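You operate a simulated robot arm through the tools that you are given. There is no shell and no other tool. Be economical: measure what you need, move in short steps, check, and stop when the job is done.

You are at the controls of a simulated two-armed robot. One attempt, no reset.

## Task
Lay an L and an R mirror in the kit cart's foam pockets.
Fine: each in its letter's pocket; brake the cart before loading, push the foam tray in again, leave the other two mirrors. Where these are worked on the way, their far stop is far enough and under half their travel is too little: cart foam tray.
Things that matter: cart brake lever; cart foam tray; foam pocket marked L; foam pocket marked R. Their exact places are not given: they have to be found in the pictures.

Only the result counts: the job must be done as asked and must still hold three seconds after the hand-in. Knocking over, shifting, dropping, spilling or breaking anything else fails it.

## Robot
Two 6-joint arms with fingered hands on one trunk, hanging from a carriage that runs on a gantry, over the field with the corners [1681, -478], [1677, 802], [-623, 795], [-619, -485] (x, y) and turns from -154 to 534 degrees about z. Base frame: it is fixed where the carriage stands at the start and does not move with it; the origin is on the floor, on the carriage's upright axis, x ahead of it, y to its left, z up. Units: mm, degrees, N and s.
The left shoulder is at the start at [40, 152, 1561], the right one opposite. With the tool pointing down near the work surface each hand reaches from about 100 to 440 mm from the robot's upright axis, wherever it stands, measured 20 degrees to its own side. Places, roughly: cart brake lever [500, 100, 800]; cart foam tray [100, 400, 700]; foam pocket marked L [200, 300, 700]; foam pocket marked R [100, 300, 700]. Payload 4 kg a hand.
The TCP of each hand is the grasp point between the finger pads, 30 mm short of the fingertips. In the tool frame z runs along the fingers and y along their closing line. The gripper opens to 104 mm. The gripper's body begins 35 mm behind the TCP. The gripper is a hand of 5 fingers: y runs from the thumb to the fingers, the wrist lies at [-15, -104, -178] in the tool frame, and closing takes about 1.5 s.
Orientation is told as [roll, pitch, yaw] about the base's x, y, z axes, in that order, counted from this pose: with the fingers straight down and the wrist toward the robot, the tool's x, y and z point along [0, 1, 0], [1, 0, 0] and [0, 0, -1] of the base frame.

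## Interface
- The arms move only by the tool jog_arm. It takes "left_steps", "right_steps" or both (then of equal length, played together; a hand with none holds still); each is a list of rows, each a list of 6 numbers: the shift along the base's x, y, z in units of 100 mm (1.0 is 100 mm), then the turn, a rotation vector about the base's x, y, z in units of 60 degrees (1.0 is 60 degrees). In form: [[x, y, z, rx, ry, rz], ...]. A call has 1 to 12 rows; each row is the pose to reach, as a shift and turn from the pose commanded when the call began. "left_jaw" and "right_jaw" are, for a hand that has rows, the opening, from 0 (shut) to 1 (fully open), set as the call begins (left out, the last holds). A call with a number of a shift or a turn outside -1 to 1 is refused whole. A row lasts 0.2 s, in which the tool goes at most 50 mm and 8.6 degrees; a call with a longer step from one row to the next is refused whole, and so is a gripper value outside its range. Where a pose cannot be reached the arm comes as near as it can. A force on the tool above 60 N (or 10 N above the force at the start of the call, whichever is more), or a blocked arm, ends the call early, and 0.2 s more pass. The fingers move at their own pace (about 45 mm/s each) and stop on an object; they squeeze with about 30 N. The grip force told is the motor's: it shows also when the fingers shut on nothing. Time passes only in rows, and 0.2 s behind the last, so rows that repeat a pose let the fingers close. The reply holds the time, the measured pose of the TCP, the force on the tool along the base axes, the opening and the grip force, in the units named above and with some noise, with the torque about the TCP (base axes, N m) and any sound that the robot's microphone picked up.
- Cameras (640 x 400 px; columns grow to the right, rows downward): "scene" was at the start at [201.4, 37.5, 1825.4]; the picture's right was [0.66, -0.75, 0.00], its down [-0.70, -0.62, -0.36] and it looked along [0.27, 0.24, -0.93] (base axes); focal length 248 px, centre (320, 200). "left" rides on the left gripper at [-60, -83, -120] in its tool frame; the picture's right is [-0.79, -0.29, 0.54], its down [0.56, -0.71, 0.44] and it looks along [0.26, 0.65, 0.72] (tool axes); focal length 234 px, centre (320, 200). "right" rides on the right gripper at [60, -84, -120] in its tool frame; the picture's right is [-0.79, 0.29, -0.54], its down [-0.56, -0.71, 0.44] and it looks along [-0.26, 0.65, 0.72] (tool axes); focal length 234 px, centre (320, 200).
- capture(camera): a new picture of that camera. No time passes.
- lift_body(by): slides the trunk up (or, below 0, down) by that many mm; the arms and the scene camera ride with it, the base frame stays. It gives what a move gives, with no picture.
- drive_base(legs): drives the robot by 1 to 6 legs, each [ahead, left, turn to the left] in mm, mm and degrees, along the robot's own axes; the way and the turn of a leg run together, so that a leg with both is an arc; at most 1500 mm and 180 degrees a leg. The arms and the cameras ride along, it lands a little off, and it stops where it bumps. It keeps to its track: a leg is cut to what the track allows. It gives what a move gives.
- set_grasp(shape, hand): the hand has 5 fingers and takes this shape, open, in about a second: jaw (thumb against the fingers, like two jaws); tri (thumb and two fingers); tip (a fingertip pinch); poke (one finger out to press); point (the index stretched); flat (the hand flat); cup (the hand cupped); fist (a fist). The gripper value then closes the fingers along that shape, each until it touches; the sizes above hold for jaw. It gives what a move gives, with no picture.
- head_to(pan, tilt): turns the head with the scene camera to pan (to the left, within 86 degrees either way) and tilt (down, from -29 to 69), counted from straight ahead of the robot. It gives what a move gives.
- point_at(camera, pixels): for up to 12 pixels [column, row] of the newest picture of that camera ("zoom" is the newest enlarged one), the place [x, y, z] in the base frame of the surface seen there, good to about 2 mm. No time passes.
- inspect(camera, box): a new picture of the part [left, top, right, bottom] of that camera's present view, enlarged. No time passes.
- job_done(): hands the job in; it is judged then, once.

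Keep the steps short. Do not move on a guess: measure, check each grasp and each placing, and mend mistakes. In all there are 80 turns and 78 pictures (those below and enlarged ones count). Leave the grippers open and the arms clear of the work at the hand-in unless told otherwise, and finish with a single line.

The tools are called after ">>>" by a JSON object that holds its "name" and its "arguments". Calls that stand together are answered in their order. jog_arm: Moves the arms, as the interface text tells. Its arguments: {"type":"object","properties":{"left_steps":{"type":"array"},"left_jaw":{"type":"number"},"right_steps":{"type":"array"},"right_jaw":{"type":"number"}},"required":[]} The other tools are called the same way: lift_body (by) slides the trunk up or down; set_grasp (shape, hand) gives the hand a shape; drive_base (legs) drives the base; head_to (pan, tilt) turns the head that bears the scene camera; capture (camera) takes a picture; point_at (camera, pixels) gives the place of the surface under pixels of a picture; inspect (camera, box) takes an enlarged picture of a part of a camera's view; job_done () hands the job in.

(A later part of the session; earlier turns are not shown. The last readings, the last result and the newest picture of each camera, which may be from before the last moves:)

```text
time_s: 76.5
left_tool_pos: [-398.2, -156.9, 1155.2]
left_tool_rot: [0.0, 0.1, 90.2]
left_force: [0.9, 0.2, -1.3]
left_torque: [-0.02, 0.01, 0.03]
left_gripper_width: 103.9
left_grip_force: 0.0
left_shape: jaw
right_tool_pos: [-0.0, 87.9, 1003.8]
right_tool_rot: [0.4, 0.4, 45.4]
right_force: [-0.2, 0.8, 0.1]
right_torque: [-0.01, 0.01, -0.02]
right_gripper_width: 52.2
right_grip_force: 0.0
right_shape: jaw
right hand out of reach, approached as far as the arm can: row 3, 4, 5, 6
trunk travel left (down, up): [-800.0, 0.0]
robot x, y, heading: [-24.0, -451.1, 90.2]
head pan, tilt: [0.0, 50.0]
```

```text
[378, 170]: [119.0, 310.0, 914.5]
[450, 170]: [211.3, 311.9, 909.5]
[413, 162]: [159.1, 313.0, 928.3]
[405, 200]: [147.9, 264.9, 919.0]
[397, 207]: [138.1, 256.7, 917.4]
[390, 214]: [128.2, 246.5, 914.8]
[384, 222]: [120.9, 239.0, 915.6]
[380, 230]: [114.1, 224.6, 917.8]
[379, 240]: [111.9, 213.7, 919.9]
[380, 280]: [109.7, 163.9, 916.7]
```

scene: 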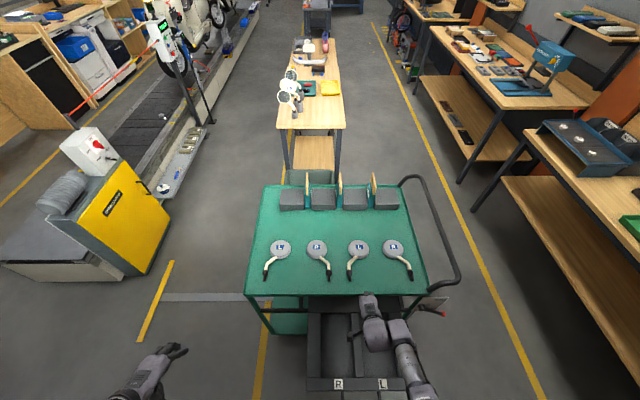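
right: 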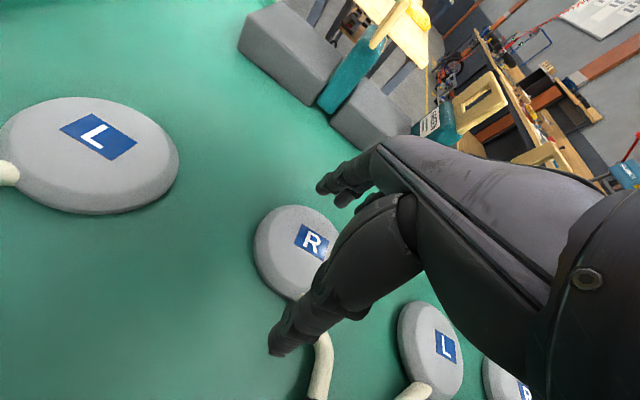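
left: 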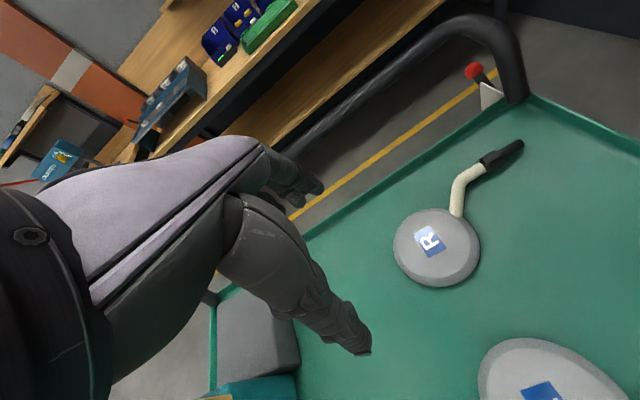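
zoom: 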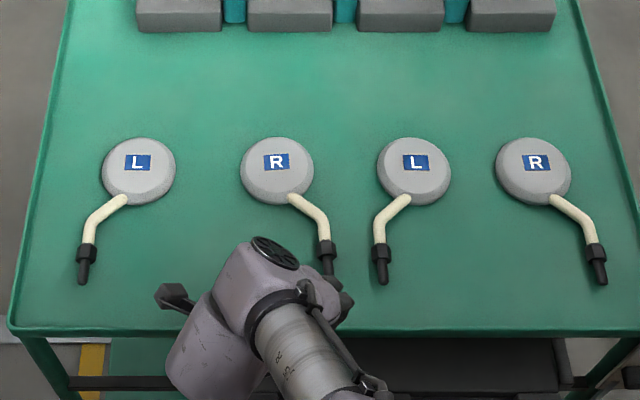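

R: disc centre (-12,307), slanted stem middle ≈ (30,248), direction 45°, matching the hand. I drive there and lower partly.

>>> {"name": "drive_base", "arguments": {"legs": [[160, -31, 0]]}}

>>> {"name": "lift_body", "arguments": {"by": -35}}

>>> {"name": "capture", "arguments": {"camera": "right"}}

```text
time_s: 77.9
left_tool_pos: [-369.0, -2.5, 1155.5]
left_tool_rot: [-0.2, 0.0, 90.4]
left_force: [-0.2, 0.2, 0.7]
left_torque: [0.03, 0.0, 0.0]
left_gripper_width: 103.9
left_grip_force: 0.1
left_shape: jaw
right_tool_pos: [29.3, 243.2, 1003.0]
right_tool_rot: [0.4, 0.3, 45.6]
right_force: [-1.1, 0.0, 0.3]
right_torque: [-0.03, 0.01, -0.01]
right_gripper_width: 52.1
right_grip_force: 0.1
right_shape: jaw
trunk travel left (down, up): [-800.0, 0.0]
robot x, y, heading: [9.7, -296.2, 90.3]
head pan, tilt: [0.0, 50.0]
```

```text
time_s: 78.7
left_tool_pos: [-370.4, -3.3, 1121.6]
left_tool_rot: [0.0, -0.1, 90.3]
left_force: [-0.3, 0.1, 0.1]
left_torque: [0.02, -0.04, 0.01]
left_gripper_width: 104.0
left_grip_force: 0.1
left_shape: jaw
right_tool_pos: [28.8, 243.2, 967.3]
right_tool_rot: [0.4, 0.3, 45.6]
right_force: [0.6, -0.6, 0.0]
right_torque: [-0.03, -0.04, -0.01]
right_gripper_width: 52.1
right_grip_force: 0.1
right_shape: jaw
trunk travel left (down, up): [-765.0, 35.0]
robot x, y, heading: [7.9, -299.6, 90.3]
head pan, tilt: [0.0, 50.0]
```

```text
31 pictures are left
```

right: 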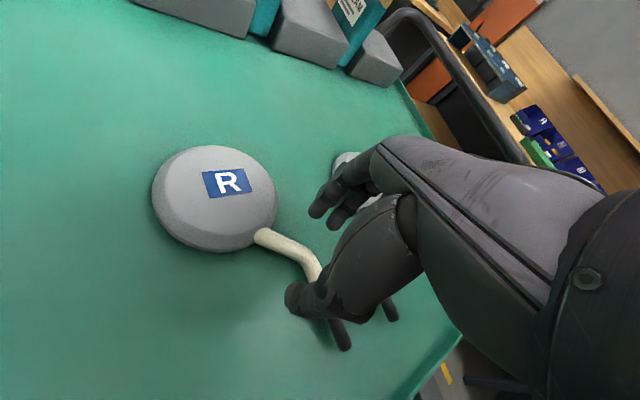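

Slightly off the stem line by ~5 mm. I shift y +6 mm, lower 37 mm, and close.

>>> {"name": "jog_arm", "arguments": {"right_steps": [[-0.01, 0.06, 0, 0, 0, 0]]}}

>>> {"name": "lift_body", "arguments": {"by": -36}}

>>> {"name": "jog_arm", "arguments": {"right_steps": [[0, 0, 0, 0, 0, 0], [0, 0, 0, 0, 0, 0], [0, 0, 0, 0, 0, 0], [0, 0, 0, 0, 0, 0], [0, 0, 0, 0, 0, 0], [0, 0, 0, 0, 0, 0]], "right_jaw": 0}}

>>> {"name": "capture", "arguments": {"camera": "right"}}

```text
time_s: 79.1
left_tool_pos: [-369.8, -2.5, 1121.0]
left_tool_rot: [-0.2, 0.0, 90.4]
left_force: [0.3, -0.5, -0.3]
left_torque: [0.03, 0.02, -0.01]
left_gripper_width: 103.6
left_grip_force: 0.1
left_shape: jaw
right_tool_pos: [31.6, 245.8, 970.4]
right_tool_rot: [0.3, 0.3, 45.6]
right_force: [-0.9, 0.4, 0.1]
right_torque: [0.0, -0.05, 0.01]
right_gripper_width: 52.1
right_grip_force: 0.1
right_shape: jaw
right hand out of reach, approached as far as the arm can: row 1
trunk travel left (down, up): [-765.0, 35.0]
robot x, y, heading: [4.0, -299.5, 90.1]
head pan, tilt: [0.0, 50.0]
```

```text
time_s: 79.9
left_tool_pos: [-369.5, -3.9, 1084.3]
left_tool_rot: [-0.1, 0.0, 90.3]
left_force: [-0.2, -0.6, -0.4]
left_torque: [0.01, 0.03, -0.01]
left_gripper_width: 104.1
left_grip_force: 0.0
left_shape: jaw
right_tool_pos: [31.3, 246.7, 933.4]
right_tool_rot: [0.4, 0.3, 45.6]
right_force: [0.3, -0.5, -0.8]
right_torque: [-0.03, 0.0, 0.0]
right_gripper_width: 52.1
right_grip_force: 0.0
right_shape: jaw
trunk travel left (down, up): [-729.0, 71.0]
robot x, y, heading: [8.6, -297.9, 90.1]
head pan, tilt: [0.0, 50.0]
```

```text
time_s: 81.3
left_tool_pos: [-368.9, -2.6, 1084.1]
left_tool_rot: [-0.1, 0.0, 90.2]
left_force: [0.5, -0.1, -0.1]
left_torque: [0.03, 0.02, 0.01]
left_gripper_width: 103.7
left_grip_force: 0.1
left_shape: jaw
right_tool_pos: [30.9, 246.5, 933.2]
right_tool_rot: [0.5, 0.3, 45.7]
right_force: [-0.1, -0.6, 0.6]
right_torque: [-0.01, 0.03, 0.0]
right_gripper_width: 8.9
right_grip_force: 30.0
right_shape: jaw
trunk travel left (down, up): [-729.0, 71.0]
robot x, y, heading: [10.6, -298.0, 90.3]
head pan, tilt: [0.0, 50.0]
```

```text
30 pictures are left
```

right: 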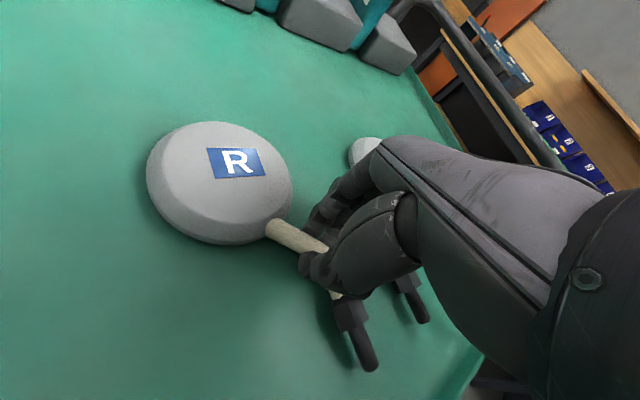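

It seems to pinch the stem (8.9 mm). Test lift by 12 mm.

>>> {"name": "lift_body", "arguments": {"by": 12}}

>>> {"name": "capture", "arguments": {"camera": "right"}}

>>> {"name": "point_at", "arguments": {"camera": "right", "pixels": [[235, 162], [165, 185], [285, 195]]}}

```text
time_s: 81.9
left_tool_pos: [-368.8, -2.9, 1096.4]
left_tool_rot: [-0.1, 0.0, 90.3]
left_force: [-1.0, -0.3, -0.6]
left_torque: [-0.01, 0.0, 0.04]
left_gripper_width: 103.7
left_grip_force: 0.1
left_shape: jaw
right_tool_pos: [32.0, 246.2, 946.6]
right_tool_rot: [0.4, 0.3, 45.7]
right_force: [-0.5, -0.5, -1.5]
right_torque: [-0.08, -0.03, 0.03]
right_gripper_width: 8.7
right_grip_force: 29.7
right_shape: jaw
trunk travel left (down, up): [-741.0, 59.0]
robot x, y, heading: [10.3, -296.8, 90.2]
head pan, tilt: [0.0, 50.0]
```

```text
29 pictures are left
```

right: 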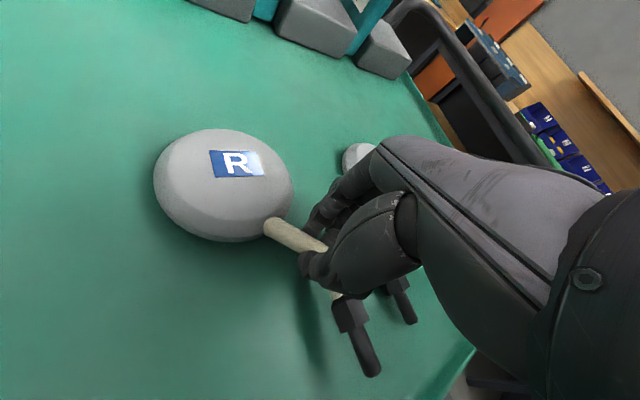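

```text
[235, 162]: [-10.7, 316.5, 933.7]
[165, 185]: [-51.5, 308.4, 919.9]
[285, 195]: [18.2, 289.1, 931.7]
```

The stem is held; the disc tilts a little. I lift fully and check.

>>> {"name": "lift_body", "arguments": {"by": 58}}

>>> {"name": "capture", "arguments": {"camera": "right"}}

>>> {"name": "point_at", "arguments": {"camera": "right", "pixels": [[235, 162], [170, 185], [283, 195], [368, 370]]}}

```text
time_s: 82.9
left_tool_pos: [-369.8, -3.1, 1154.7]
left_tool_rot: [-0.1, 0.0, 90.3]
left_force: [-0.5, -0.1, -0.3]
left_torque: [0.03, -0.01, -0.01]
left_gripper_width: 103.9
left_grip_force: 0.0
left_shape: jaw
right_tool_pos: [32.3, 245.8, 1004.1]
right_tool_rot: [0.4, 0.3, 45.5]
right_force: [-0.4, 0.0, -1.1]
right_torque: [-0.05, -0.03, 0.03]
right_gripper_width: 8.9
right_grip_force: 30.6
right_shape: jaw
trunk travel left (down, up): [-799.0, 1.0]
robot x, y, heading: [8.0, -297.5, 90.3]
head pan, tilt: [0.0, 50.0]
```

```text
28 pictures are left
```

right: 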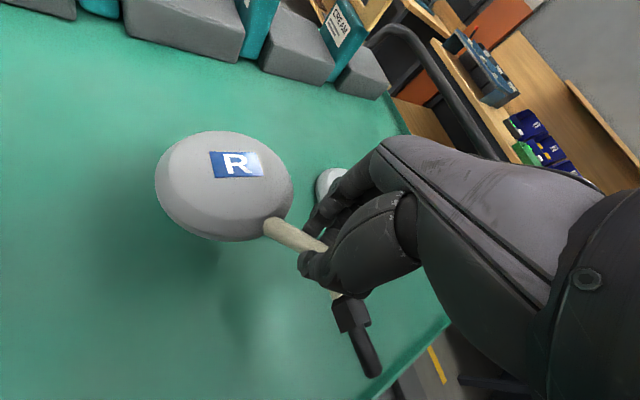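

```text
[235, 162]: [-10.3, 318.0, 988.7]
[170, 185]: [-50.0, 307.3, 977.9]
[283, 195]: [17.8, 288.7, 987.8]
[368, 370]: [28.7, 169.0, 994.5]
```

Held steadily. Relative to the TCP the mirror spans x −88…+27, y −84…+106, bottom ≈ 46 below. Pocket-R target TCP ≈ (93,−38). I drive back, then right.

>>> {"name": "drive_base", "arguments": {"legs": [[-176, 0, 0], [0, -61, 0]]}}

>>> {"name": "jog_arm", "arguments": {"right_steps": [[0, -0.25, -0.15, 0, 0, 0], [0, -0.5, -0.3, 0, 0, 0], [0, -0.7, -0.45, 0, 0, 0]]}}

>>> {"name": "capture", "arguments": {"camera": "scene"}}

```text
time_s: 85.0
left_tool_pos: [-306.5, -179.5, 1154.1]
left_tool_rot: [0.0, -0.1, 90.6]
left_force: [0.7, -0.1, -0.2]
left_torque: [-0.01, -0.01, -0.01]
left_gripper_width: 103.7
left_grip_force: 0.0
left_shape: jaw
right_tool_pos: [91.7, 71.7, 1004.1]
right_tool_rot: [0.4, 0.2, 45.8]
right_force: [-0.9, -0.8, -1.3]
right_torque: [-0.09, -0.04, 0.0]
right_gripper_width: 9.1
right_grip_force: 30.4
right_shape: jaw
trunk travel left (down, up): [-799.0, 1.0]
robot x, y, heading: [68.5, -474.5, 90.8]
head pan, tilt: [0.0, 50.0]
```

```text
time_s: 85.8
left_tool_pos: [-307.9, -178.3, 1154.4]
left_tool_rot: [-0.1, 0.0, 90.6]
left_force: [-0.1, 0.3, 0.2]
left_torque: [0.0, 0.02, 0.02]
left_gripper_width: 104.0
left_grip_force: 0.1
left_shape: jaw
right_tool_pos: [92.0, 6.2, 956.5]
right_tool_rot: [0.4, 0.2, 45.7]
right_force: [0.6, -0.2, -0.6]
right_torque: [0.02, 0.02, 0.04]
right_gripper_width: 8.6
right_grip_force: 29.6
right_shape: jaw
right hand out of reach, approached as far as the arm can: row 2, 3
trunk travel left (down, up): [-799.0, 1.0]
robot x, y, heading: [73.9, -471.2, 90.8]
head pan, tilt: [0.0, 50.0]
```

```text
27 pictures are left
```

scene: 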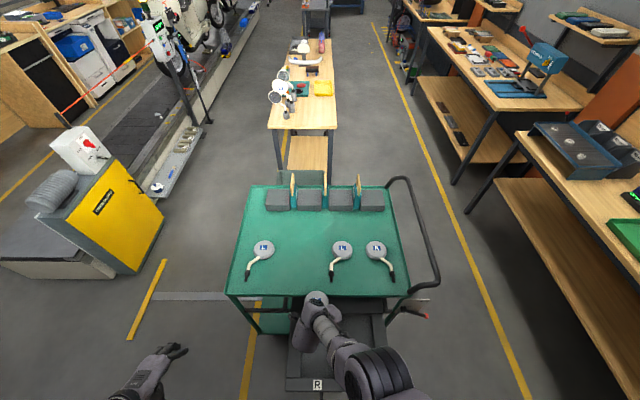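

Mirror is just off the cart's edge. I continue back 44 mm and down ~35 mm by arm.

>>> {"name": "jog_arm", "arguments": {"right_steps": [[0, -0.2, -0.12, 0, 0, 0], [0, -0.4, -0.25, 0, 0, 0], [0, -0.46, -0.4, 0, 0, 0]]}}

>>> {"name": "capture", "arguments": {"camera": "right"}}

>>> {"name": "inspect", "arguments": {"camera": "scene", "box": [240, 240, 440, 400]}}

```text
time_s: 86.8
left_tool_pos: [-305.9, -178.9, 1154.2]
left_tool_rot: [-0.1, -0.1, 90.6]
left_force: [-1.0, 0.7, -1.3]
left_torque: [0.0, 0.02, 0.01]
left_gripper_width: 103.8
left_grip_force: 0.1
left_shape: jaw
right_tool_pos: [150.3, -7.6, 920.9]
right_tool_rot: [-0.6, -4.0, 43.9]
right_force: [0.3, 0.3, -1.8]
right_torque: [-0.07, -0.04, -0.03]
right_gripper_width: 8.6
right_grip_force: 30.5
right_shape: jaw
trunk travel left (down, up): [-799.0, 1.0]
robot x, y, heading: [74.3, -473.6, 90.5]
head pan, tilt: [0.0, 50.0]
stopped in row 3 (right hand): the arm was blocked; the commanded pose is now the measured one
```

```text
26 pictures are left
```

right: 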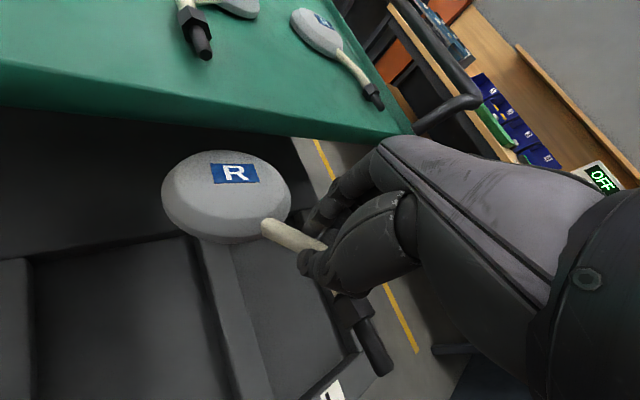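

```text
2.50 times, centred on (340, 320) of scene
```

zoom: 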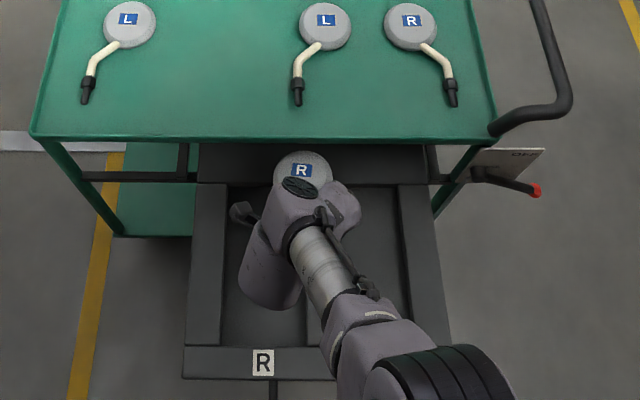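

It drifted in x, still over the tray and clear. I lower more with a small backward component, then shift the base left.

>>> {"name": "jog_arm", "arguments": {"right_steps": [[0, -0.05, -0.2, 0, 0, 0], [0, -0.2, -0.3, 0, 0, 0], [0, -0.32, -0.35, 0, 0, 0]]}}

```text
time_s: 87.8
left_tool_pos: [-306.5, -180.1, 1155.5]
left_tool_rot: [-0.1, 0.0, 90.6]
left_force: [-0.2, 0.8, -0.2]
left_torque: [-0.02, 0.05, -0.01]
left_gripper_width: 104.0
left_grip_force: 0.1
left_shape: jaw
right_tool_pos: [172.9, -16.6, 908.3]
right_tool_rot: [-0.2, -5.8, 43.5]
right_force: [0.5, 0.5, -1.7]
right_torque: [-0.07, -0.03, 0.04]
right_gripper_width: 8.2
right_grip_force: 30.1
right_shape: jaw
right hand out of reach, approached as far as the arm can: row 1, 2, 3
trunk travel left (down, up): [-799.0, 1.0]
robot x, y, heading: [74.1, -474.3, 90.8]
head pan, tilt: [0.0, 50.0]
stopped in row 3 (right hand): the arm was blocked; the commanded pose is now the measured one
```

I gain the missing 20 mm by turning the base 8° right, and turn the hand back by 8°, while shifting left to the R pocket.

>>> {"name": "drive_base", "arguments": {"legs": [[0, 0, -8], [-18, 141, 0]]}}

>>> {"name": "jog_arm", "arguments": {"right_steps": [[0, 0, 0, 0, 0, 0.07], [0, 0, 0, 0, 0, 0.14]]}}

>>> {"name": "capture", "arguments": {"camera": "right"}}

>>> {"name": "inspect", "arguments": {"camera": "scene", "box": [220, 240, 440, 400]}}

```text
time_s: 89.7
left_tool_pos: [-402.3, -128.4, 1154.0]
left_tool_rot: [-0.1, 0.0, 82.4]
left_force: [1.1, -0.2, -0.8]
left_torque: [0.02, -0.02, 0.0]
left_gripper_width: 103.8
left_grip_force: 0.0
left_shape: jaw
right_tool_pos: [95.9, -35.9, 907.5]
right_tool_rot: [-0.3, -5.7, 35.4]
right_force: [-0.6, -0.1, -1.7]
right_torque: [-0.09, 0.0, -0.03]
right_gripper_width: 8.5
right_grip_force: 29.8
right_shape: jaw
trunk travel left (down, up): [-799.0, 1.0]
robot x, y, heading: [-66.8, -471.2, 82.6]
head pan, tilt: [0.0, 50.0]
```

```text
time_s: 90.3
left_tool_pos: [-401.2, -128.0, 1155.3]
left_tool_rot: [0.0, 0.1, 82.4]
left_force: [0.1, 0.3, 0.4]
left_torque: [0.0, -0.03, -0.02]
left_gripper_width: 103.8
left_grip_force: 0.1
left_shape: jaw
right_tool_pos: [96.0, -36.9, 906.4]
right_tool_rot: [-0.3, -5.7, 43.8]
right_force: [-0.5, 0.2, -1.2]
right_torque: [-0.13, -0.05, 0.02]
right_gripper_width: 8.6
right_grip_force: 29.9
right_shape: jaw
trunk travel left (down, up): [-799.0, 1.0]
robot x, y, heading: [-69.7, -472.8, 82.4]
head pan, tilt: [0.0, 50.0]
```

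```text
24 pictures are left
```

right: 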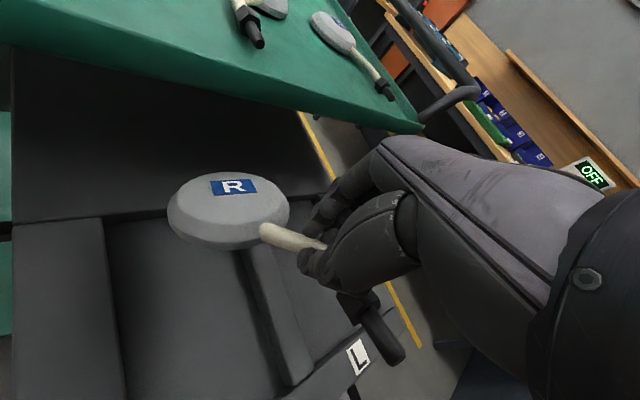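

```text
2.50 times, centred on (330, 320) of scene
```

zoom: 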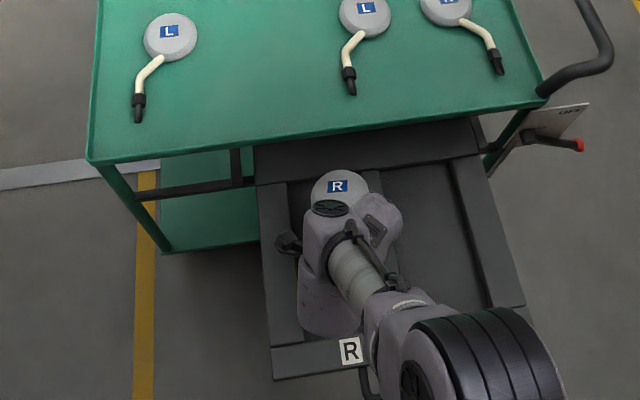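

TCP is at (96,-37). I measure the hanging mirror's points.

>>> {"name": "point_at", "arguments": {"camera": "right", "pixels": [[233, 186], [170, 205], [286, 205], [230, 245], [225, 175], [398, 352], [365, 300], [200, 235]]}}

```text
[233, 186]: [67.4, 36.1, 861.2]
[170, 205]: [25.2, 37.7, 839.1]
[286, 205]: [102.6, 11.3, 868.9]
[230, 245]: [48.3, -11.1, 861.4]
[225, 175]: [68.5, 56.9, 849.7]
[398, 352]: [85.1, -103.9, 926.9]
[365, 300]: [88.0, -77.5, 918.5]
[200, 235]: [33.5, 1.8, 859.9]
```

The disc hangs ~25° low but footprint is inside pocket R. I lower until just above the floor, then in small steps so it levels out.

>>> {"name": "lift_body", "arguments": {"by": -110}}

>>> {"name": "capture", "arguments": {"camera": "right"}}

>>> {"name": "point_at", "arguments": {"camera": "right", "pixels": [[233, 186], [170, 205], [225, 172], [398, 352], [150, 240], [230, 250]]}}

```text
time_s: 91.7
left_tool_pos: [-401.3, -129.5, 1044.7]
left_tool_rot: [-0.1, 0.0, 82.6]
left_force: [-0.2, -0.1, 1.1]
left_torque: [0.01, -0.01, -0.01]
left_gripper_width: 104.1
left_grip_force: 0.0
left_shape: jaw
right_tool_pos: [96.3, -37.8, 796.8]
right_tool_rot: [-0.3, -5.7, 43.6]
right_force: [0.6, -0.2, -1.3]
right_torque: [-0.12, -0.03, -0.01]
right_gripper_width: 8.4
right_grip_force: 29.8
right_shape: jaw
trunk travel left (down, up): [-689.0, 111.0]
robot x, y, heading: [-67.9, -475.9, 82.6]
head pan, tilt: [0.0, 50.0]
```

```text
22 pictures are left
```

right: 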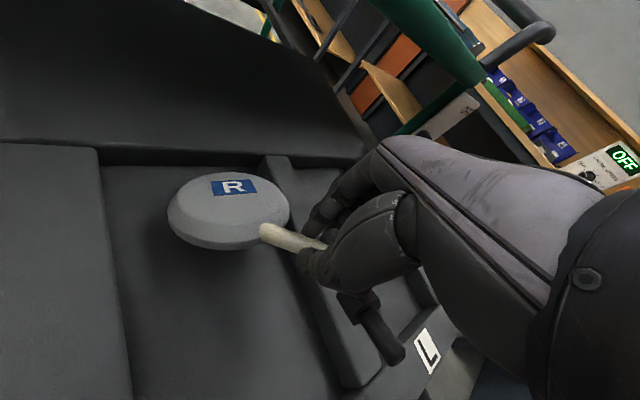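

```text
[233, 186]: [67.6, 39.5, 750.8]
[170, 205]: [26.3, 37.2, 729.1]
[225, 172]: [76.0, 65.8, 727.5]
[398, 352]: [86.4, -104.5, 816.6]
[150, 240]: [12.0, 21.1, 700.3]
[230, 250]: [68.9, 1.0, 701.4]
```

Well inside the pocket walls. I lower in small steps, watching force.

>>> {"name": "lift_body", "arguments": {"by": -30}}

>>> {"name": "lift_body", "arguments": {"by": -18}}

>>> {"name": "lift_body", "arguments": {"by": -10}}

>>> {"name": "capture", "arguments": {"camera": "right"}}

>>> {"name": "point_at", "arguments": {"camera": "right", "pixels": [[233, 186], [398, 352]]}}

```text
time_s: 92.5
left_tool_pos: [-402.7, -128.6, 1014.4]
left_tool_rot: [-0.1, 0.1, 82.4]
left_force: [-1.2, -0.6, -0.4]
left_torque: [0.05, -0.02, -0.02]
left_gripper_width: 103.8
left_grip_force: 0.1
left_shape: jaw
right_tool_pos: [96.3, -35.8, 767.9]
right_tool_rot: [-0.3, -5.7, 43.7]
right_force: [0.8, -0.4, 0.7]
right_torque: [0.09, 0.03, 0.02]
right_gripper_width: 8.1
right_grip_force: 30.2
right_shape: jaw
trunk travel left (down, up): [-659.0, 141.0]
robot x, y, heading: [-68.2, -469.8, 82.5]
head pan, tilt: [0.0, 50.0]
```

```text
time_s: 93.1
left_tool_pos: [-403.0, -128.7, 996.2]
left_tool_rot: [-0.2, 0.1, 82.5]
left_force: [-0.3, 0.4, -0.2]
left_torque: [0.01, 0.02, -0.02]
left_gripper_width: 104.0
left_grip_force: 0.0
left_shape: jaw
right_tool_pos: [95.4, -36.1, 749.0]
right_tool_rot: [-0.3, -5.7, 43.8]
right_force: [0.0, -0.5, -0.4]
right_torque: [-0.01, 0.0, -0.01]
right_gripper_width: 7.5
right_grip_force: 30.0
right_shape: jaw
trunk travel left (down, up): [-641.0, 159.0]
robot x, y, heading: [-68.0, -470.1, 82.6]
head pan, tilt: [0.0, 50.0]
```

```text
time_s: 93.7
left_tool_pos: [-401.9, -128.7, 987.0]
left_tool_rot: [-0.1, -0.1, 82.5]
left_force: [-0.5, -0.7, -0.1]
left_torque: [0.0, -0.02, 0.02]
left_gripper_width: 104.0
left_grip_force: 0.1
left_shape: jaw
right_tool_pos: [96.3, -33.5, 740.0]
right_tool_rot: [-0.2, -5.9, 43.8]
right_force: [0.7, 1.3, 11.8]
right_torque: [-0.09, -0.27, -0.01]
right_gripper_width: 7.7
right_grip_force: 30.5
right_shape: jaw
trunk travel left (down, up): [-631.0, 169.0]
robot x, y, heading: [-68.5, -473.7, 82.5]
head pan, tilt: [0.0, 50.0]
```

```text
21 pictures are left
```

right: 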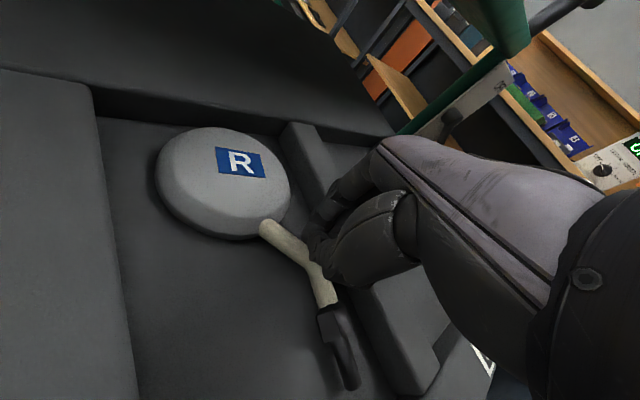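

```text
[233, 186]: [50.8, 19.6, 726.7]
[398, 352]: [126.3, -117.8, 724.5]
```

The R mirror lies flat in its pocket. I open a little and raise.

>>> {"name": "jog_arm", "arguments": {"right_steps": [[0, 0, 0, 0, 0, 0], [0, 0, 0, 0, 0, 0], [0, 0, 0, 0, 0, 0], [0, 0, 0, 0, 0, 0]], "right_jaw": 0.3}}

>>> {"name": "lift_body", "arguments": {"by": 60}}

>>> {"name": "capture", "arguments": {"camera": "right"}}

>>> {"name": "lift_body", "arguments": {"by": 109}}

```text
time_s: 94.7
left_tool_pos: [-404.9, -125.6, 988.9]
left_tool_rot: [0.0, -0.1, 82.6]
left_force: [-0.9, -0.4, -0.4]
left_torque: [0.0, -0.01, -0.01]
left_gripper_width: 104.0
left_grip_force: 0.0
left_shape: jaw
right_tool_pos: [90.7, -31.8, 740.0]
right_tool_rot: [0.0, -5.6, 43.8]
right_force: [-14.8, 0.7, 31.8]
right_torque: [0.1, -0.24, -0.04]
right_gripper_width: 27.7
right_grip_force: 0.1
right_shape: jaw
trunk travel left (down, up): [-631.0, 169.0]
robot x, y, heading: [-65.6, -474.7, 82.8]
head pan, tilt: [0.0, 50.0]
```

```text
time_s: 95.7
left_tool_pos: [-403.6, -128.5, 1045.5]
left_tool_rot: [-0.1, 0.0, 82.5]
left_force: [0.3, 0.4, -0.1]
left_torque: [-0.04, 0.01, 0.03]
left_gripper_width: 103.9
left_grip_force: 0.1
left_shape: jaw
right_tool_pos: [96.2, -37.1, 799.6]
right_tool_rot: [-0.3, -5.7, 43.7]
right_force: [0.3, 0.3, -0.5]
right_torque: [-0.02, 0.0, -0.01]
right_gripper_width: 31.3
right_grip_force: 0.2
right_shape: jaw
trunk travel left (down, up): [-691.0, 109.0]
robot x, y, heading: [-69.1, -472.1, 82.7]
head pan, tilt: [0.0, 50.0]
```

```text
20 pictures are left
```

right: 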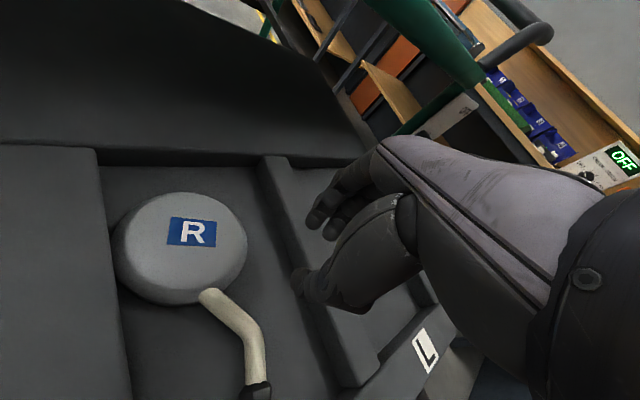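

```text
time_s: 97.1
left_tool_pos: [-401.3, -127.8, 1154.5]
left_tool_rot: [-0.1, 0.0, 82.5]
left_force: [0.8, -0.8, -0.5]
left_torque: [-0.01, 0.01, -0.04]
left_gripper_width: 103.8
left_grip_force: 0.1
left_shape: jaw
right_tool_pos: [96.0, -36.2, 908.1]
right_tool_rot: [-0.3, -5.7, 43.8]
right_force: [-0.1, -0.2, -0.6]
right_torque: [-0.02, 0.0, -0.02]
right_gripper_width: 30.9
right_grip_force: 0.1
right_shape: jaw
trunk travel left (down, up): [-800.0, 0.0]
robot x, y, heading: [-68.1, -469.9, 82.2]
head pan, tilt: [0.0, 50.0]
```

R is placed. For L I need the mirrored hand yaw (135°). I turn the base back to 90° and bring the hand up/left while yawing.

>>> {"name": "drive_base", "arguments": {"legs": [[0, 0, 7.6]]}}

>>> {"name": "jog_arm", "arguments": {"right_steps": [[-0.1, 0.1, 0.1, -0.01, 0.01, 0.12], [-0.25, 0.2, 0.2, -0.02, 0.02, 0.24], [-0.4, 0.3, 0.3, -0.04, 0.04, 0.36], [-0.6, 0.45, 0.4, -0.05, 0.05, 0.48], [-0.75, 0.55, 0.5, -0.066, 0.068, 0.6], [-0.9, 0.6, 0.6, -0.066, 0.068, 0.73]]}}

>>> {"name": "jog_arm", "arguments": {"right_steps": [[-0.15, 0.05, 0.1, 0, 0, 0.13], [-0.3, 0.1, 0.2, 0, 0, 0.26], [-0.45, 0.15, 0.3, 0, 0, 0.39], [-0.6, 0.2, 0.35, 0, 0, 0.52], [-0.8, 0.2, 0.35, 0, 0, 0.65], [-0.95, 0.2, 0.35, 0, 0, 0.75]]}}

```text
time_s: 98.1
left_tool_pos: [-444.2, -175.2, 1155.3]
left_tool_rot: [-0.1, -0.1, 89.9]
left_force: [0.1, 0.8, 0.6]
left_torque: [-0.04, 0.01, -0.03]
left_gripper_width: 104.0
left_grip_force: 0.1
left_shape: jaw
right_tool_pos: [38.4, -19.2, 908.7]
right_tool_rot: [-0.3, -5.7, 51.2]
right_force: [-0.5, -0.2, -0.2]
right_torque: [-0.01, 0.02, 0.01]
right_gripper_width: 30.9
right_grip_force: 0.1
right_shape: jaw
trunk travel left (down, up): [-800.0, 0.0]
robot x, y, heading: [-65.1, -470.8, 90.0]
head pan, tilt: [0.0, 50.0]
```

```text
time_s: 99.5
left_tool_pos: [-443.5, -174.6, 1156.2]
left_tool_rot: [-0.1, 0.0, 89.9]
left_force: [0.0, 0.8, 0.6]
left_torque: [0.02, -0.03, 0.0]
left_gripper_width: 104.0
left_grip_force: 0.0
left_shape: jaw
right_tool_pos: [-57.2, 57.2, 948.6]
right_tool_rot: [2.6, -0.8, 94.9]
right_force: [0.5, 1.1, 0.3]
right_torque: [0.01, 0.02, -0.02]
right_gripper_width: 30.9
right_grip_force: 0.1
right_shape: jaw
right hand out of reach, approached as far as the arm can: row 1, 2, 3, 4, 5, 6
trunk travel left (down, up): [-800.0, 0.0]
robot x, y, heading: [-64.4, -476.1, 90.0]
head pan, tilt: [0.0, 50.0]
```

```text
time_s: 100.9
left_tool_pos: [-444.2, -174.8, 1155.1]
left_tool_rot: [-0.2, 0.0, 90.0]
left_force: [-0.8, -0.3, 0.0]
left_torque: [0.04, 0.02, -0.01]
left_gripper_width: 103.9
left_grip_force: 0.0
left_shape: jaw
right_tool_pos: [-140.6, 68.0, 993.6]
right_tool_rot: [4.7, -0.1, 106.1]
right_force: [-1.0, -0.3, 0.1]
right_torque: [-0.01, 0.0, 0.01]
right_gripper_width: 31.1
right_grip_force: 0.0
right_shape: jaw
right hand out of reach, approached as far as the arm can: row 1, 2, 3, 4, 5, 6
trunk travel left (down, up): [-800.0, 0.0]
robot x, y, heading: [-67.7, -474.2, 89.9]
head pan, tilt: [0.0, 50.0]
```

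The right wrist cannot yaw that far with the body at 90°, but turning the base left 28° gives the needed world yaw 134° and also solves the track limit. I turn and shift most of the way.

>>> {"name": "drive_base", "arguments": {"legs": [[0, 0, 28]]}}

>>> {"name": "drive_base", "arguments": {"legs": [[4, -510, 0]]}}

>>> {"name": "jog_arm", "arguments": {"right_steps": [[0, 0, 0, 0, 0, 0], [0, 0, 0, 0, 0, 0], [0, 0, 0, 0, 0, 0]], "right_jaw": 0.5}}

>>> {"name": "capture", "arguments": {"camera": "right"}}

```text
time_s: 102.7
left_tool_pos: [-540.0, -385.6, 1155.9]
left_tool_rot: [-0.1, -0.1, 117.9]
left_force: [-0.2, 0.6, 0.9]
left_torque: [-0.01, 0.02, 0.01]
left_gripper_width: 103.5
left_grip_force: 0.1
left_shape: jaw
right_tool_pos: [-383.0, -28.8, 993.3]
right_tool_rot: [4.7, -0.1, 134.0]
right_force: [-0.8, -0.2, -0.4]
right_torque: [0.02, 0.01, 0.0]
right_gripper_width: 31.1
right_grip_force: 0.1
right_shape: jaw
trunk travel left (down, up): [-800.0, 0.0]
robot x, y, heading: [-67.7, -475.5, 117.8]
head pan, tilt: [0.0, 50.0]
```

```text
time_s: 105.7
left_tool_pos: [-94.9, -147.6, 1155.4]
left_tool_rot: [-0.1, 0.0, 118.1]
left_force: [0.4, -0.2, 0.3]
left_torque: [0.03, 0.0, -0.01]
left_gripper_width: 103.8
left_grip_force: 0.1
left_shape: jaw
right_tool_pos: [56.4, 211.3, 992.7]
right_tool_rot: [4.8, -0.2, 134.2]
right_force: [-0.1, -0.2, 0.5]
right_torque: [0.0, 0.02, 0.0]
right_gripper_width: 31.2
right_grip_force: 0.0
right_shape: jaw
trunk travel left (down, up): [-800.0, 0.0]
robot x, y, heading: [375.6, -229.9, 118.1]
head pan, tilt: [0.0, 50.0]
```

```text
time_s: 106.5
left_tool_pos: [-96.0, -147.2, 1155.2]
left_tool_rot: [-0.1, 0.0, 118.2]
left_force: [-0.9, -0.1, 0.3]
left_torque: [0.0, 0.03, -0.01]
left_gripper_width: 103.8
left_grip_force: 0.0
left_shape: jaw
right_tool_pos: [58.2, 210.7, 992.8]
right_tool_rot: [4.6, -0.2, 134.3]
right_force: [-0.3, -0.3, 0.2]
right_torque: [-0.02, -0.01, 0.02]
right_gripper_width: 51.5
right_grip_force: 0.0
right_shape: jaw
trunk travel left (down, up): [-800.0, 0.0]
robot x, y, heading: [379.1, -227.9, 118.2]
head pan, tilt: [0.0, 50.0]
```

```text
19 pictures are left
```

right: 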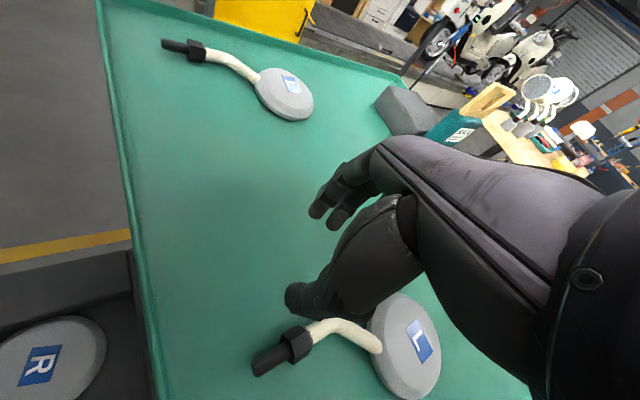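

I re-measure the L stem from this view before the last shift.

>>> {"name": "point_at", "arguments": {"camera": "right", "pixels": [[320, 330], [335, 327], [350, 331], [365, 338], [376, 346], [418, 340], [298, 345]]}}

>>> {"name": "drive_base", "arguments": {"legs": [[0, -85, 0]]}}

>>> {"name": "capture", "arguments": {"camera": "right"}}

```text
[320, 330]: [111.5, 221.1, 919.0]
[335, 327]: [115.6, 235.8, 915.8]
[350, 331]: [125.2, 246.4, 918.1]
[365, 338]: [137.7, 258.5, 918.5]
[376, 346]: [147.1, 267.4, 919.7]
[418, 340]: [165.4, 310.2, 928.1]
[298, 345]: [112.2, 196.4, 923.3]
```

```text
time_s: 107.5
left_tool_pos: [-21.3, -107.7, 1156.4]
left_tool_rot: [-0.2, 0.0, 118.2]
left_force: [-0.1, 0.3, -0.2]
left_torque: [-0.04, 0.03, 0.0]
left_gripper_width: 103.9
left_grip_force: 0.0
left_shape: jaw
right_tool_pos: [130.2, 251.9, 993.4]
right_tool_rot: [4.7, -0.1, 134.3]
right_force: [-0.3, -0.8, -0.2]
right_torque: [0.02, 0.02, 0.01]
right_gripper_width: 51.7
right_grip_force: 0.1
right_shape: jaw
trunk travel left (down, up): [-800.0, 0.0]
robot x, y, heading: [448.1, -191.6, 118.0]
head pan, tilt: [0.0, 50.0]
```

```text
18 pictures are left
```

right: 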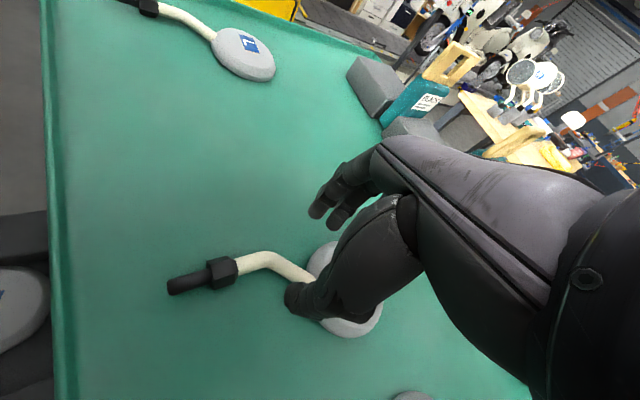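

Centred on the stem line (y−x≈121). I lower 61 mm and close.

>>> {"name": "lift_body", "arguments": {"by": -61}}

>>> {"name": "jog_arm", "arguments": {"right_steps": [[0, 0, 0, 0, 0, 0], [0, 0, 0, 0, 0, 0], [0, 0, 0, 0, 0, 0], [0, 0, 0, 0, 0, 0], [0, 0, 0, 0, 0, 0], [0, 0, 0, 0, 0, 0]], "right_jaw": 0}}

>>> {"name": "lift_body", "arguments": {"by": 12}}

>>> {"name": "capture", "arguments": {"camera": "right"}}

```text
time_s: 108.7
left_tool_pos: [-22.3, -108.3, 1095.6]
left_tool_rot: [-0.1, 0.0, 118.3]
left_force: [-0.3, -0.5, -0.2]
left_torque: [0.0, -0.04, 0.0]
left_gripper_width: 103.9
left_grip_force: 0.0
left_shape: jaw
right_tool_pos: [124.0, 257.1, 940.1]
right_tool_rot: [4.6, -1.5, 134.3]
right_force: [0.0, 0.7, 4.2]
right_torque: [0.29, -0.01, 0.05]
right_gripper_width: 51.8
right_grip_force: 0.0
right_shape: jaw
trunk travel left (down, up): [-740.0, 60.0]
robot x, y, heading: [448.5, -193.1, 118.3]
head pan, tilt: [0.0, 50.0]
stopped: the force on the tool passed its limit at 65 N (the readings are from after the stop); the commanded pose is now the measured one
```

```text
time_s: 110.0
left_tool_pos: [-21.9, -106.3, 1097.0]
left_tool_rot: [-0.1, 0.0, 118.1]
left_force: [-0.5, 0.0, 0.6]
left_torque: [-0.03, -0.01, -0.03]
left_gripper_width: 103.7
left_grip_force: 0.1
left_shape: jaw
right_tool_pos: [123.3, 258.7, 942.6]
right_tool_rot: [4.8, -1.4, 134.2]
right_force: [2.4, -4.5, 20.8]
right_torque: [-0.01, -0.08, 0.16]
right_gripper_width: 5.4
right_grip_force: 30.1
right_shape: jaw
trunk travel left (down, up): [-740.0, 60.0]
robot x, y, heading: [448.5, -190.3, 118.3]
head pan, tilt: [0.0, 50.0]
```

```text
time_s: 110.7
left_tool_pos: [-22.3, -107.3, 1107.5]
left_tool_rot: [0.0, 0.1, 118.2]
left_force: [0.3, 0.1, 0.3]
left_torque: [-0.02, 0.01, -0.01]
left_gripper_width: 103.9
left_grip_force: 0.0
left_shape: jaw
right_tool_pos: [125.0, 256.8, 951.8]
right_tool_rot: [4.7, -1.2, 134.3]
right_force: [0.2, 0.0, 0.4]
right_torque: [-0.03, 0.01, 0.0]
right_gripper_width: 3.7
right_grip_force: 29.9
right_shape: jaw
trunk travel left (down, up): [-752.0, 48.0]
robot x, y, heading: [450.6, -193.6, 118.0]
head pan, tilt: [0.0, 50.0]
```

```text
17 pictures are left
```

right: 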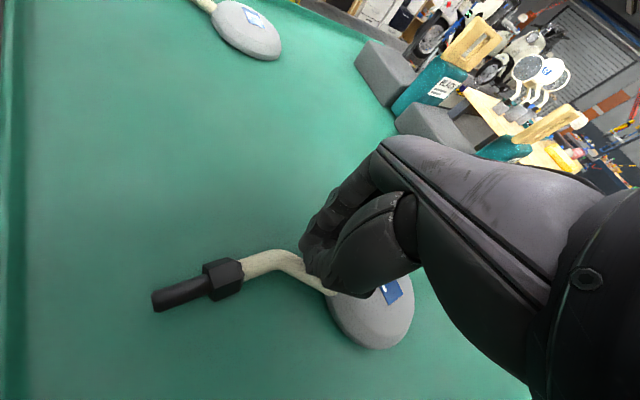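

A finger landed on the disc rim because fingers extend further on the disc side here. I open narrower, raise and re-measure the mirror.

>>> {"name": "lift_body", "arguments": {"by": 45}}

>>> {"name": "jog_arm", "arguments": {"right_steps": [[0, 0, 0, 0, 0, 0], [0, 0, 0, 0, 0, 0], [0, 0, 0, 0, 0, 0]], "right_jaw": 0.35}}

>>> {"name": "capture", "arguments": {"camera": "right"}}

```text
time_s: 111.5
left_tool_pos: [-21.9, -108.4, 1153.8]
left_tool_rot: [-0.1, 0.0, 118.2]
left_force: [0.1, 0.3, 1.1]
left_torque: [0.0, 0.0, -0.05]
left_gripper_width: 104.0
left_grip_force: 0.0
left_shape: jaw
right_tool_pos: [125.7, 256.0, 996.9]
right_tool_rot: [4.6, -1.2, 134.2]
right_force: [-0.2, 0.3, -0.2]
right_torque: [0.02, 0.05, 0.02]
right_gripper_width: 3.8
right_grip_force: 30.4
right_shape: jaw
trunk travel left (down, up): [-797.0, 3.0]
robot x, y, heading: [449.9, -192.4, 118.2]
head pan, tilt: [0.0, 50.0]
```

```text
time_s: 112.3
left_tool_pos: [-21.0, -107.8, 1152.5]
left_tool_rot: [-0.1, 0.0, 118.2]
left_force: [0.1, 0.2, 0.5]
left_torque: [0.02, 0.01, -0.02]
left_gripper_width: 103.8
left_grip_force: 0.0
left_shape: jaw
right_tool_pos: [125.1, 256.6, 997.2]
right_tool_rot: [4.6, -1.3, 134.3]
right_force: [0.8, -0.1, -0.4]
right_torque: [0.06, 0.01, 0.03]
right_gripper_width: 36.3
right_grip_force: 0.1
right_shape: jaw
trunk travel left (down, up): [-797.0, 3.0]
robot x, y, heading: [449.7, -187.4, 118.3]
head pan, tilt: [0.0, 50.0]
```

```text
16 pictures are left
```

right: 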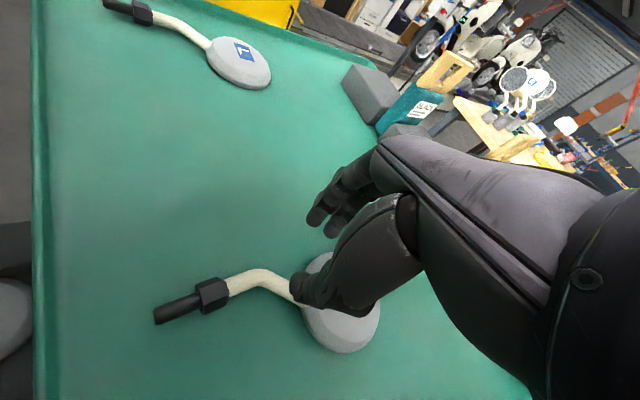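

>>> {"name": "point_at", "arguments": {"camera": "right", "pixels": [[240, 284], [252, 276], [265, 273], [277, 280], [290, 290], [297, 297], [340, 325], [375, 330], [212, 293], [305, 322]]}}

```text
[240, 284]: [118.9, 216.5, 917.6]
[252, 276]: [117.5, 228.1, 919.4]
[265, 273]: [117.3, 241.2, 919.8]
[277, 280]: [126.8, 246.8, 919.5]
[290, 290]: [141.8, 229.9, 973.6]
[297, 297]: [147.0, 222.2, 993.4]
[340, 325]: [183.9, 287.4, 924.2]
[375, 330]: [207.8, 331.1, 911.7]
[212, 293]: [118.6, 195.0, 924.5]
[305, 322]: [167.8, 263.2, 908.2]
```

The mirror shifted ~6 mm; stem line still y−x≈120, bend at (118,237). Target TCP (125,245).

>>> {"name": "drive_base", "arguments": {"legs": [[-10, 5.5, 0]]}}

>>> {"name": "lift_body", "arguments": {"by": -35}}

>>> {"name": "capture", "arguments": {"camera": "right"}}

```text
time_s: 113.1
left_tool_pos: [-22.3, -118.6, 1153.4]
left_tool_rot: [-0.1, 0.0, 118.3]
left_force: [-0.8, -0.2, -0.7]
left_torque: [0.0, 0.0, -0.02]
left_gripper_width: 103.7
left_grip_force: 0.0
left_shape: jaw
right_tool_pos: [123.7, 246.2, 996.3]
right_tool_rot: [4.6, -1.2, 134.3]
right_force: [0.8, -0.1, -0.2]
right_torque: [0.01, 0.03, -0.03]
right_gripper_width: 36.3
right_grip_force: 0.0
right_shape: jaw
trunk travel left (down, up): [-797.0, 3.0]
robot x, y, heading: [451.5, -198.6, 118.1]
head pan, tilt: [0.0, 50.0]
```

```text
time_s: 113.9
left_tool_pos: [-23.1, -118.4, 1117.7]
left_tool_rot: [-0.1, 0.0, 118.3]
left_force: [-1.0, 0.1, 0.7]
left_torque: [-0.01, -0.03, 0.01]
left_gripper_width: 104.1
left_grip_force: 0.1
left_shape: jaw
right_tool_pos: [125.2, 245.5, 962.2]
right_tool_rot: [4.6, -1.4, 134.2]
right_force: [0.0, -0.2, -0.9]
right_torque: [-0.01, -0.01, -0.04]
right_gripper_width: 36.3
right_grip_force: 0.1
right_shape: jaw
trunk travel left (down, up): [-762.0, 38.0]
robot x, y, heading: [451.1, -201.8, 118.1]
head pan, tilt: [0.0, 50.0]
```

```text
15 pictures are left
```

right: 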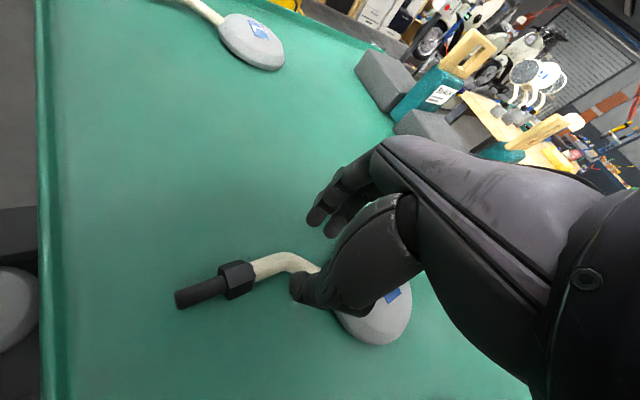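

Lined up. I lower the last 30 mm in two steps.

>>> {"name": "lift_body", "arguments": {"by": -20}}

>>> {"name": "lift_body", "arguments": {"by": -9}}

```text
time_s: 114.5
left_tool_pos: [-22.5, -118.5, 1099.0]
left_tool_rot: [-0.1, 0.0, 118.2]
left_force: [0.8, 0.4, 0.2]
left_torque: [-0.01, -0.01, -0.02]
left_gripper_width: 103.8
left_grip_force: 0.0
left_shape: jaw
right_tool_pos: [124.0, 247.9, 943.6]
right_tool_rot: [4.6, -1.6, 134.3]
right_force: [1.3, -1.5, 10.5]
right_torque: [0.63, -0.21, -0.08]
right_gripper_width: 36.0
right_grip_force: 0.1
right_shape: jaw
trunk travel left (down, up): [-742.0, 58.0]
robot x, y, heading: [449.4, -200.8, 118.2]
head pan, tilt: [0.0, 50.0]
```

```text
time_s: 115.1
left_tool_pos: [-23.0, -115.3, 1090.9]
left_tool_rot: [-0.1, -0.2, 118.3]
left_force: [0.1, 0.1, 0.1]
left_torque: [0.0, 0.04, 0.0]
left_gripper_width: 104.1
left_grip_force: 0.0
left_shape: jaw
right_tool_pos: [118.1, 255.1, 941.1]
right_tool_rot: [4.6, -2.4, 134.3]
right_force: [1.0, 2.0, 47.7]
right_torque: [2.27, -1.09, -0.08]
right_gripper_width: 36.4
right_grip_force: 0.1
right_shape: jaw
trunk travel left (down, up): [-733.0, 67.0]
robot x, y, heading: [445.3, -200.9, 118.3]
head pan, tilt: [0.0, 50.0]
```

The torque says contact at TCP+(23,48): the little finger lands on the disc. I raise and use the "tri" shape (thumb and two fingers) instead.

>>> {"name": "lift_body", "arguments": {"by": 60}}

>>> {"name": "set_grasp", "arguments": {"shape": "tri", "hand": "right"}}

>>> {"name": "jog_arm", "arguments": {"right_steps": [[0, 0, 0, 0, 0, 0], [0, 0, 0, 0, 0, 0], [0, 0, 0, 0, 0, 0], [0, 0, 0, 0, 0, 0]], "right_jaw": 0.45}}

>>> {"name": "capture", "arguments": {"camera": "right"}}

```text
time_s: 116.1
left_tool_pos: [-23.4, -118.8, 1149.7]
left_tool_rot: [0.0, -0.1, 118.2]
left_force: [-0.3, 0.0, 0.5]
left_torque: [-0.02, 0.01, 0.01]
left_gripper_width: 103.9
left_grip_force: 0.0
left_shape: jaw
right_tool_pos: [125.7, 244.3, 992.0]
right_tool_rot: [4.6, -1.1, 134.3]
right_force: [0.2, 0.4, 0.0]
right_torque: [-0.01, -0.02, 0.0]
right_gripper_width: 36.5
right_grip_force: 0.1
right_shape: jaw
trunk travel left (down, up): [-793.0, 7.0]
robot x, y, heading: [446.6, -202.8, 118.2]
head pan, tilt: [0.0, 50.0]
```

```text
time_s: 117.0
left_tool_pos: [-21.9, -118.1, 1148.8]
left_tool_rot: [-0.1, 0.0, 118.2]
left_force: [0.2, -0.2, -1.0]
left_torque: [0.02, 0.02, -0.04]
left_gripper_width: 103.7
left_grip_force: 0.0
left_shape: jaw
right_tool_pos: [126.0, 246.3, 994.0]
right_tool_rot: [4.6, -1.4, 134.3]
right_force: [0.4, 0.0, 0.0]
right_torque: [-0.03, -0.03, 0.01]
right_gripper_width: 103.5
right_grip_force: 0.1
right_shape: tri
trunk travel left (down, up): [-793.0, 7.0]
robot x, y, heading: [447.3, -206.6, 118.2]
head pan, tilt: [0.0, 50.0]
```

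```text
time_s: 118.0
left_tool_pos: [-22.6, -118.9, 1148.4]
left_tool_rot: [-0.1, -0.1, 118.2]
left_force: [0.3, 0.8, 0.6]
left_torque: [0.01, -0.01, -0.01]
left_gripper_width: 103.9
left_grip_force: 0.0
left_shape: jaw
right_tool_pos: [125.5, 246.2, 994.3]
right_tool_rot: [4.6, -1.3, 134.2]
right_force: [-1.1, -0.4, -0.2]
right_torque: [0.01, -0.01, 0.0]
right_gripper_width: 47.4
right_grip_force: 0.0
right_shape: tri
trunk travel left (down, up): [-793.0, 7.0]
robot x, y, heading: [454.8, -203.9, 118.0]
head pan, tilt: [0.0, 50.0]
```

```text
14 pictures are left
```

right: 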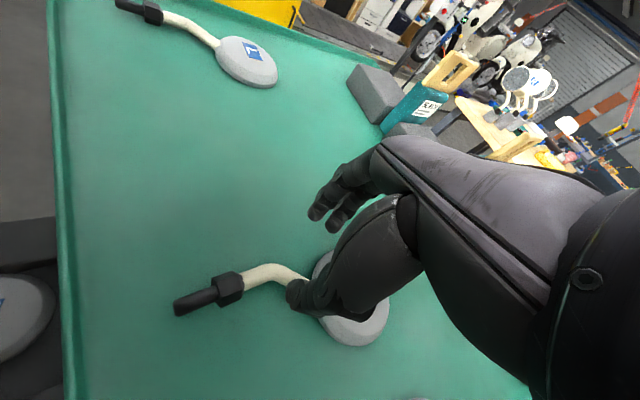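

>>> {"name": "point_at", "arguments": {"camera": "right", "pixels": [[255, 273], [268, 269], [280, 270], [290, 275], [300, 279], [228, 288], [345, 330], [375, 325], [322, 212], [293, 296]]}}

>>> {"name": "lift_body", "arguments": {"by": -53}}

```text
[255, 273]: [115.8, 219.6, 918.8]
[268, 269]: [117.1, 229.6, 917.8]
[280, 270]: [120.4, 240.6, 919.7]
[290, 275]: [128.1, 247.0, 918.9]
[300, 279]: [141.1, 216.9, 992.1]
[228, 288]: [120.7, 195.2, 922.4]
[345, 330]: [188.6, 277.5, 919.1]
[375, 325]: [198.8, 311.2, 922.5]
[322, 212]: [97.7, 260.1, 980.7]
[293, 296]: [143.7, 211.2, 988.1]
```

```text
time_s: 119.0
left_tool_pos: [-22.4, -118.0, 1096.2]
left_tool_rot: [-0.1, 0.0, 118.2]
left_force: [-0.1, -0.6, 0.1]
left_torque: [0.01, 0.05, -0.03]
left_gripper_width: 103.7
left_grip_force: 0.0
left_shape: jaw
right_tool_pos: [125.3, 246.6, 939.8]
right_tool_rot: [4.5, -1.4, 134.3]
right_force: [0.0, -0.3, -1.4]
right_torque: [-0.03, 0.01, 0.0]
right_gripper_width: 47.5
right_grip_force: 0.1
right_shape: tri
trunk travel left (down, up): [-740.0, 60.0]
robot x, y, heading: [452.3, -203.0, 118.1]
head pan, tilt: [0.0, 50.0]
```

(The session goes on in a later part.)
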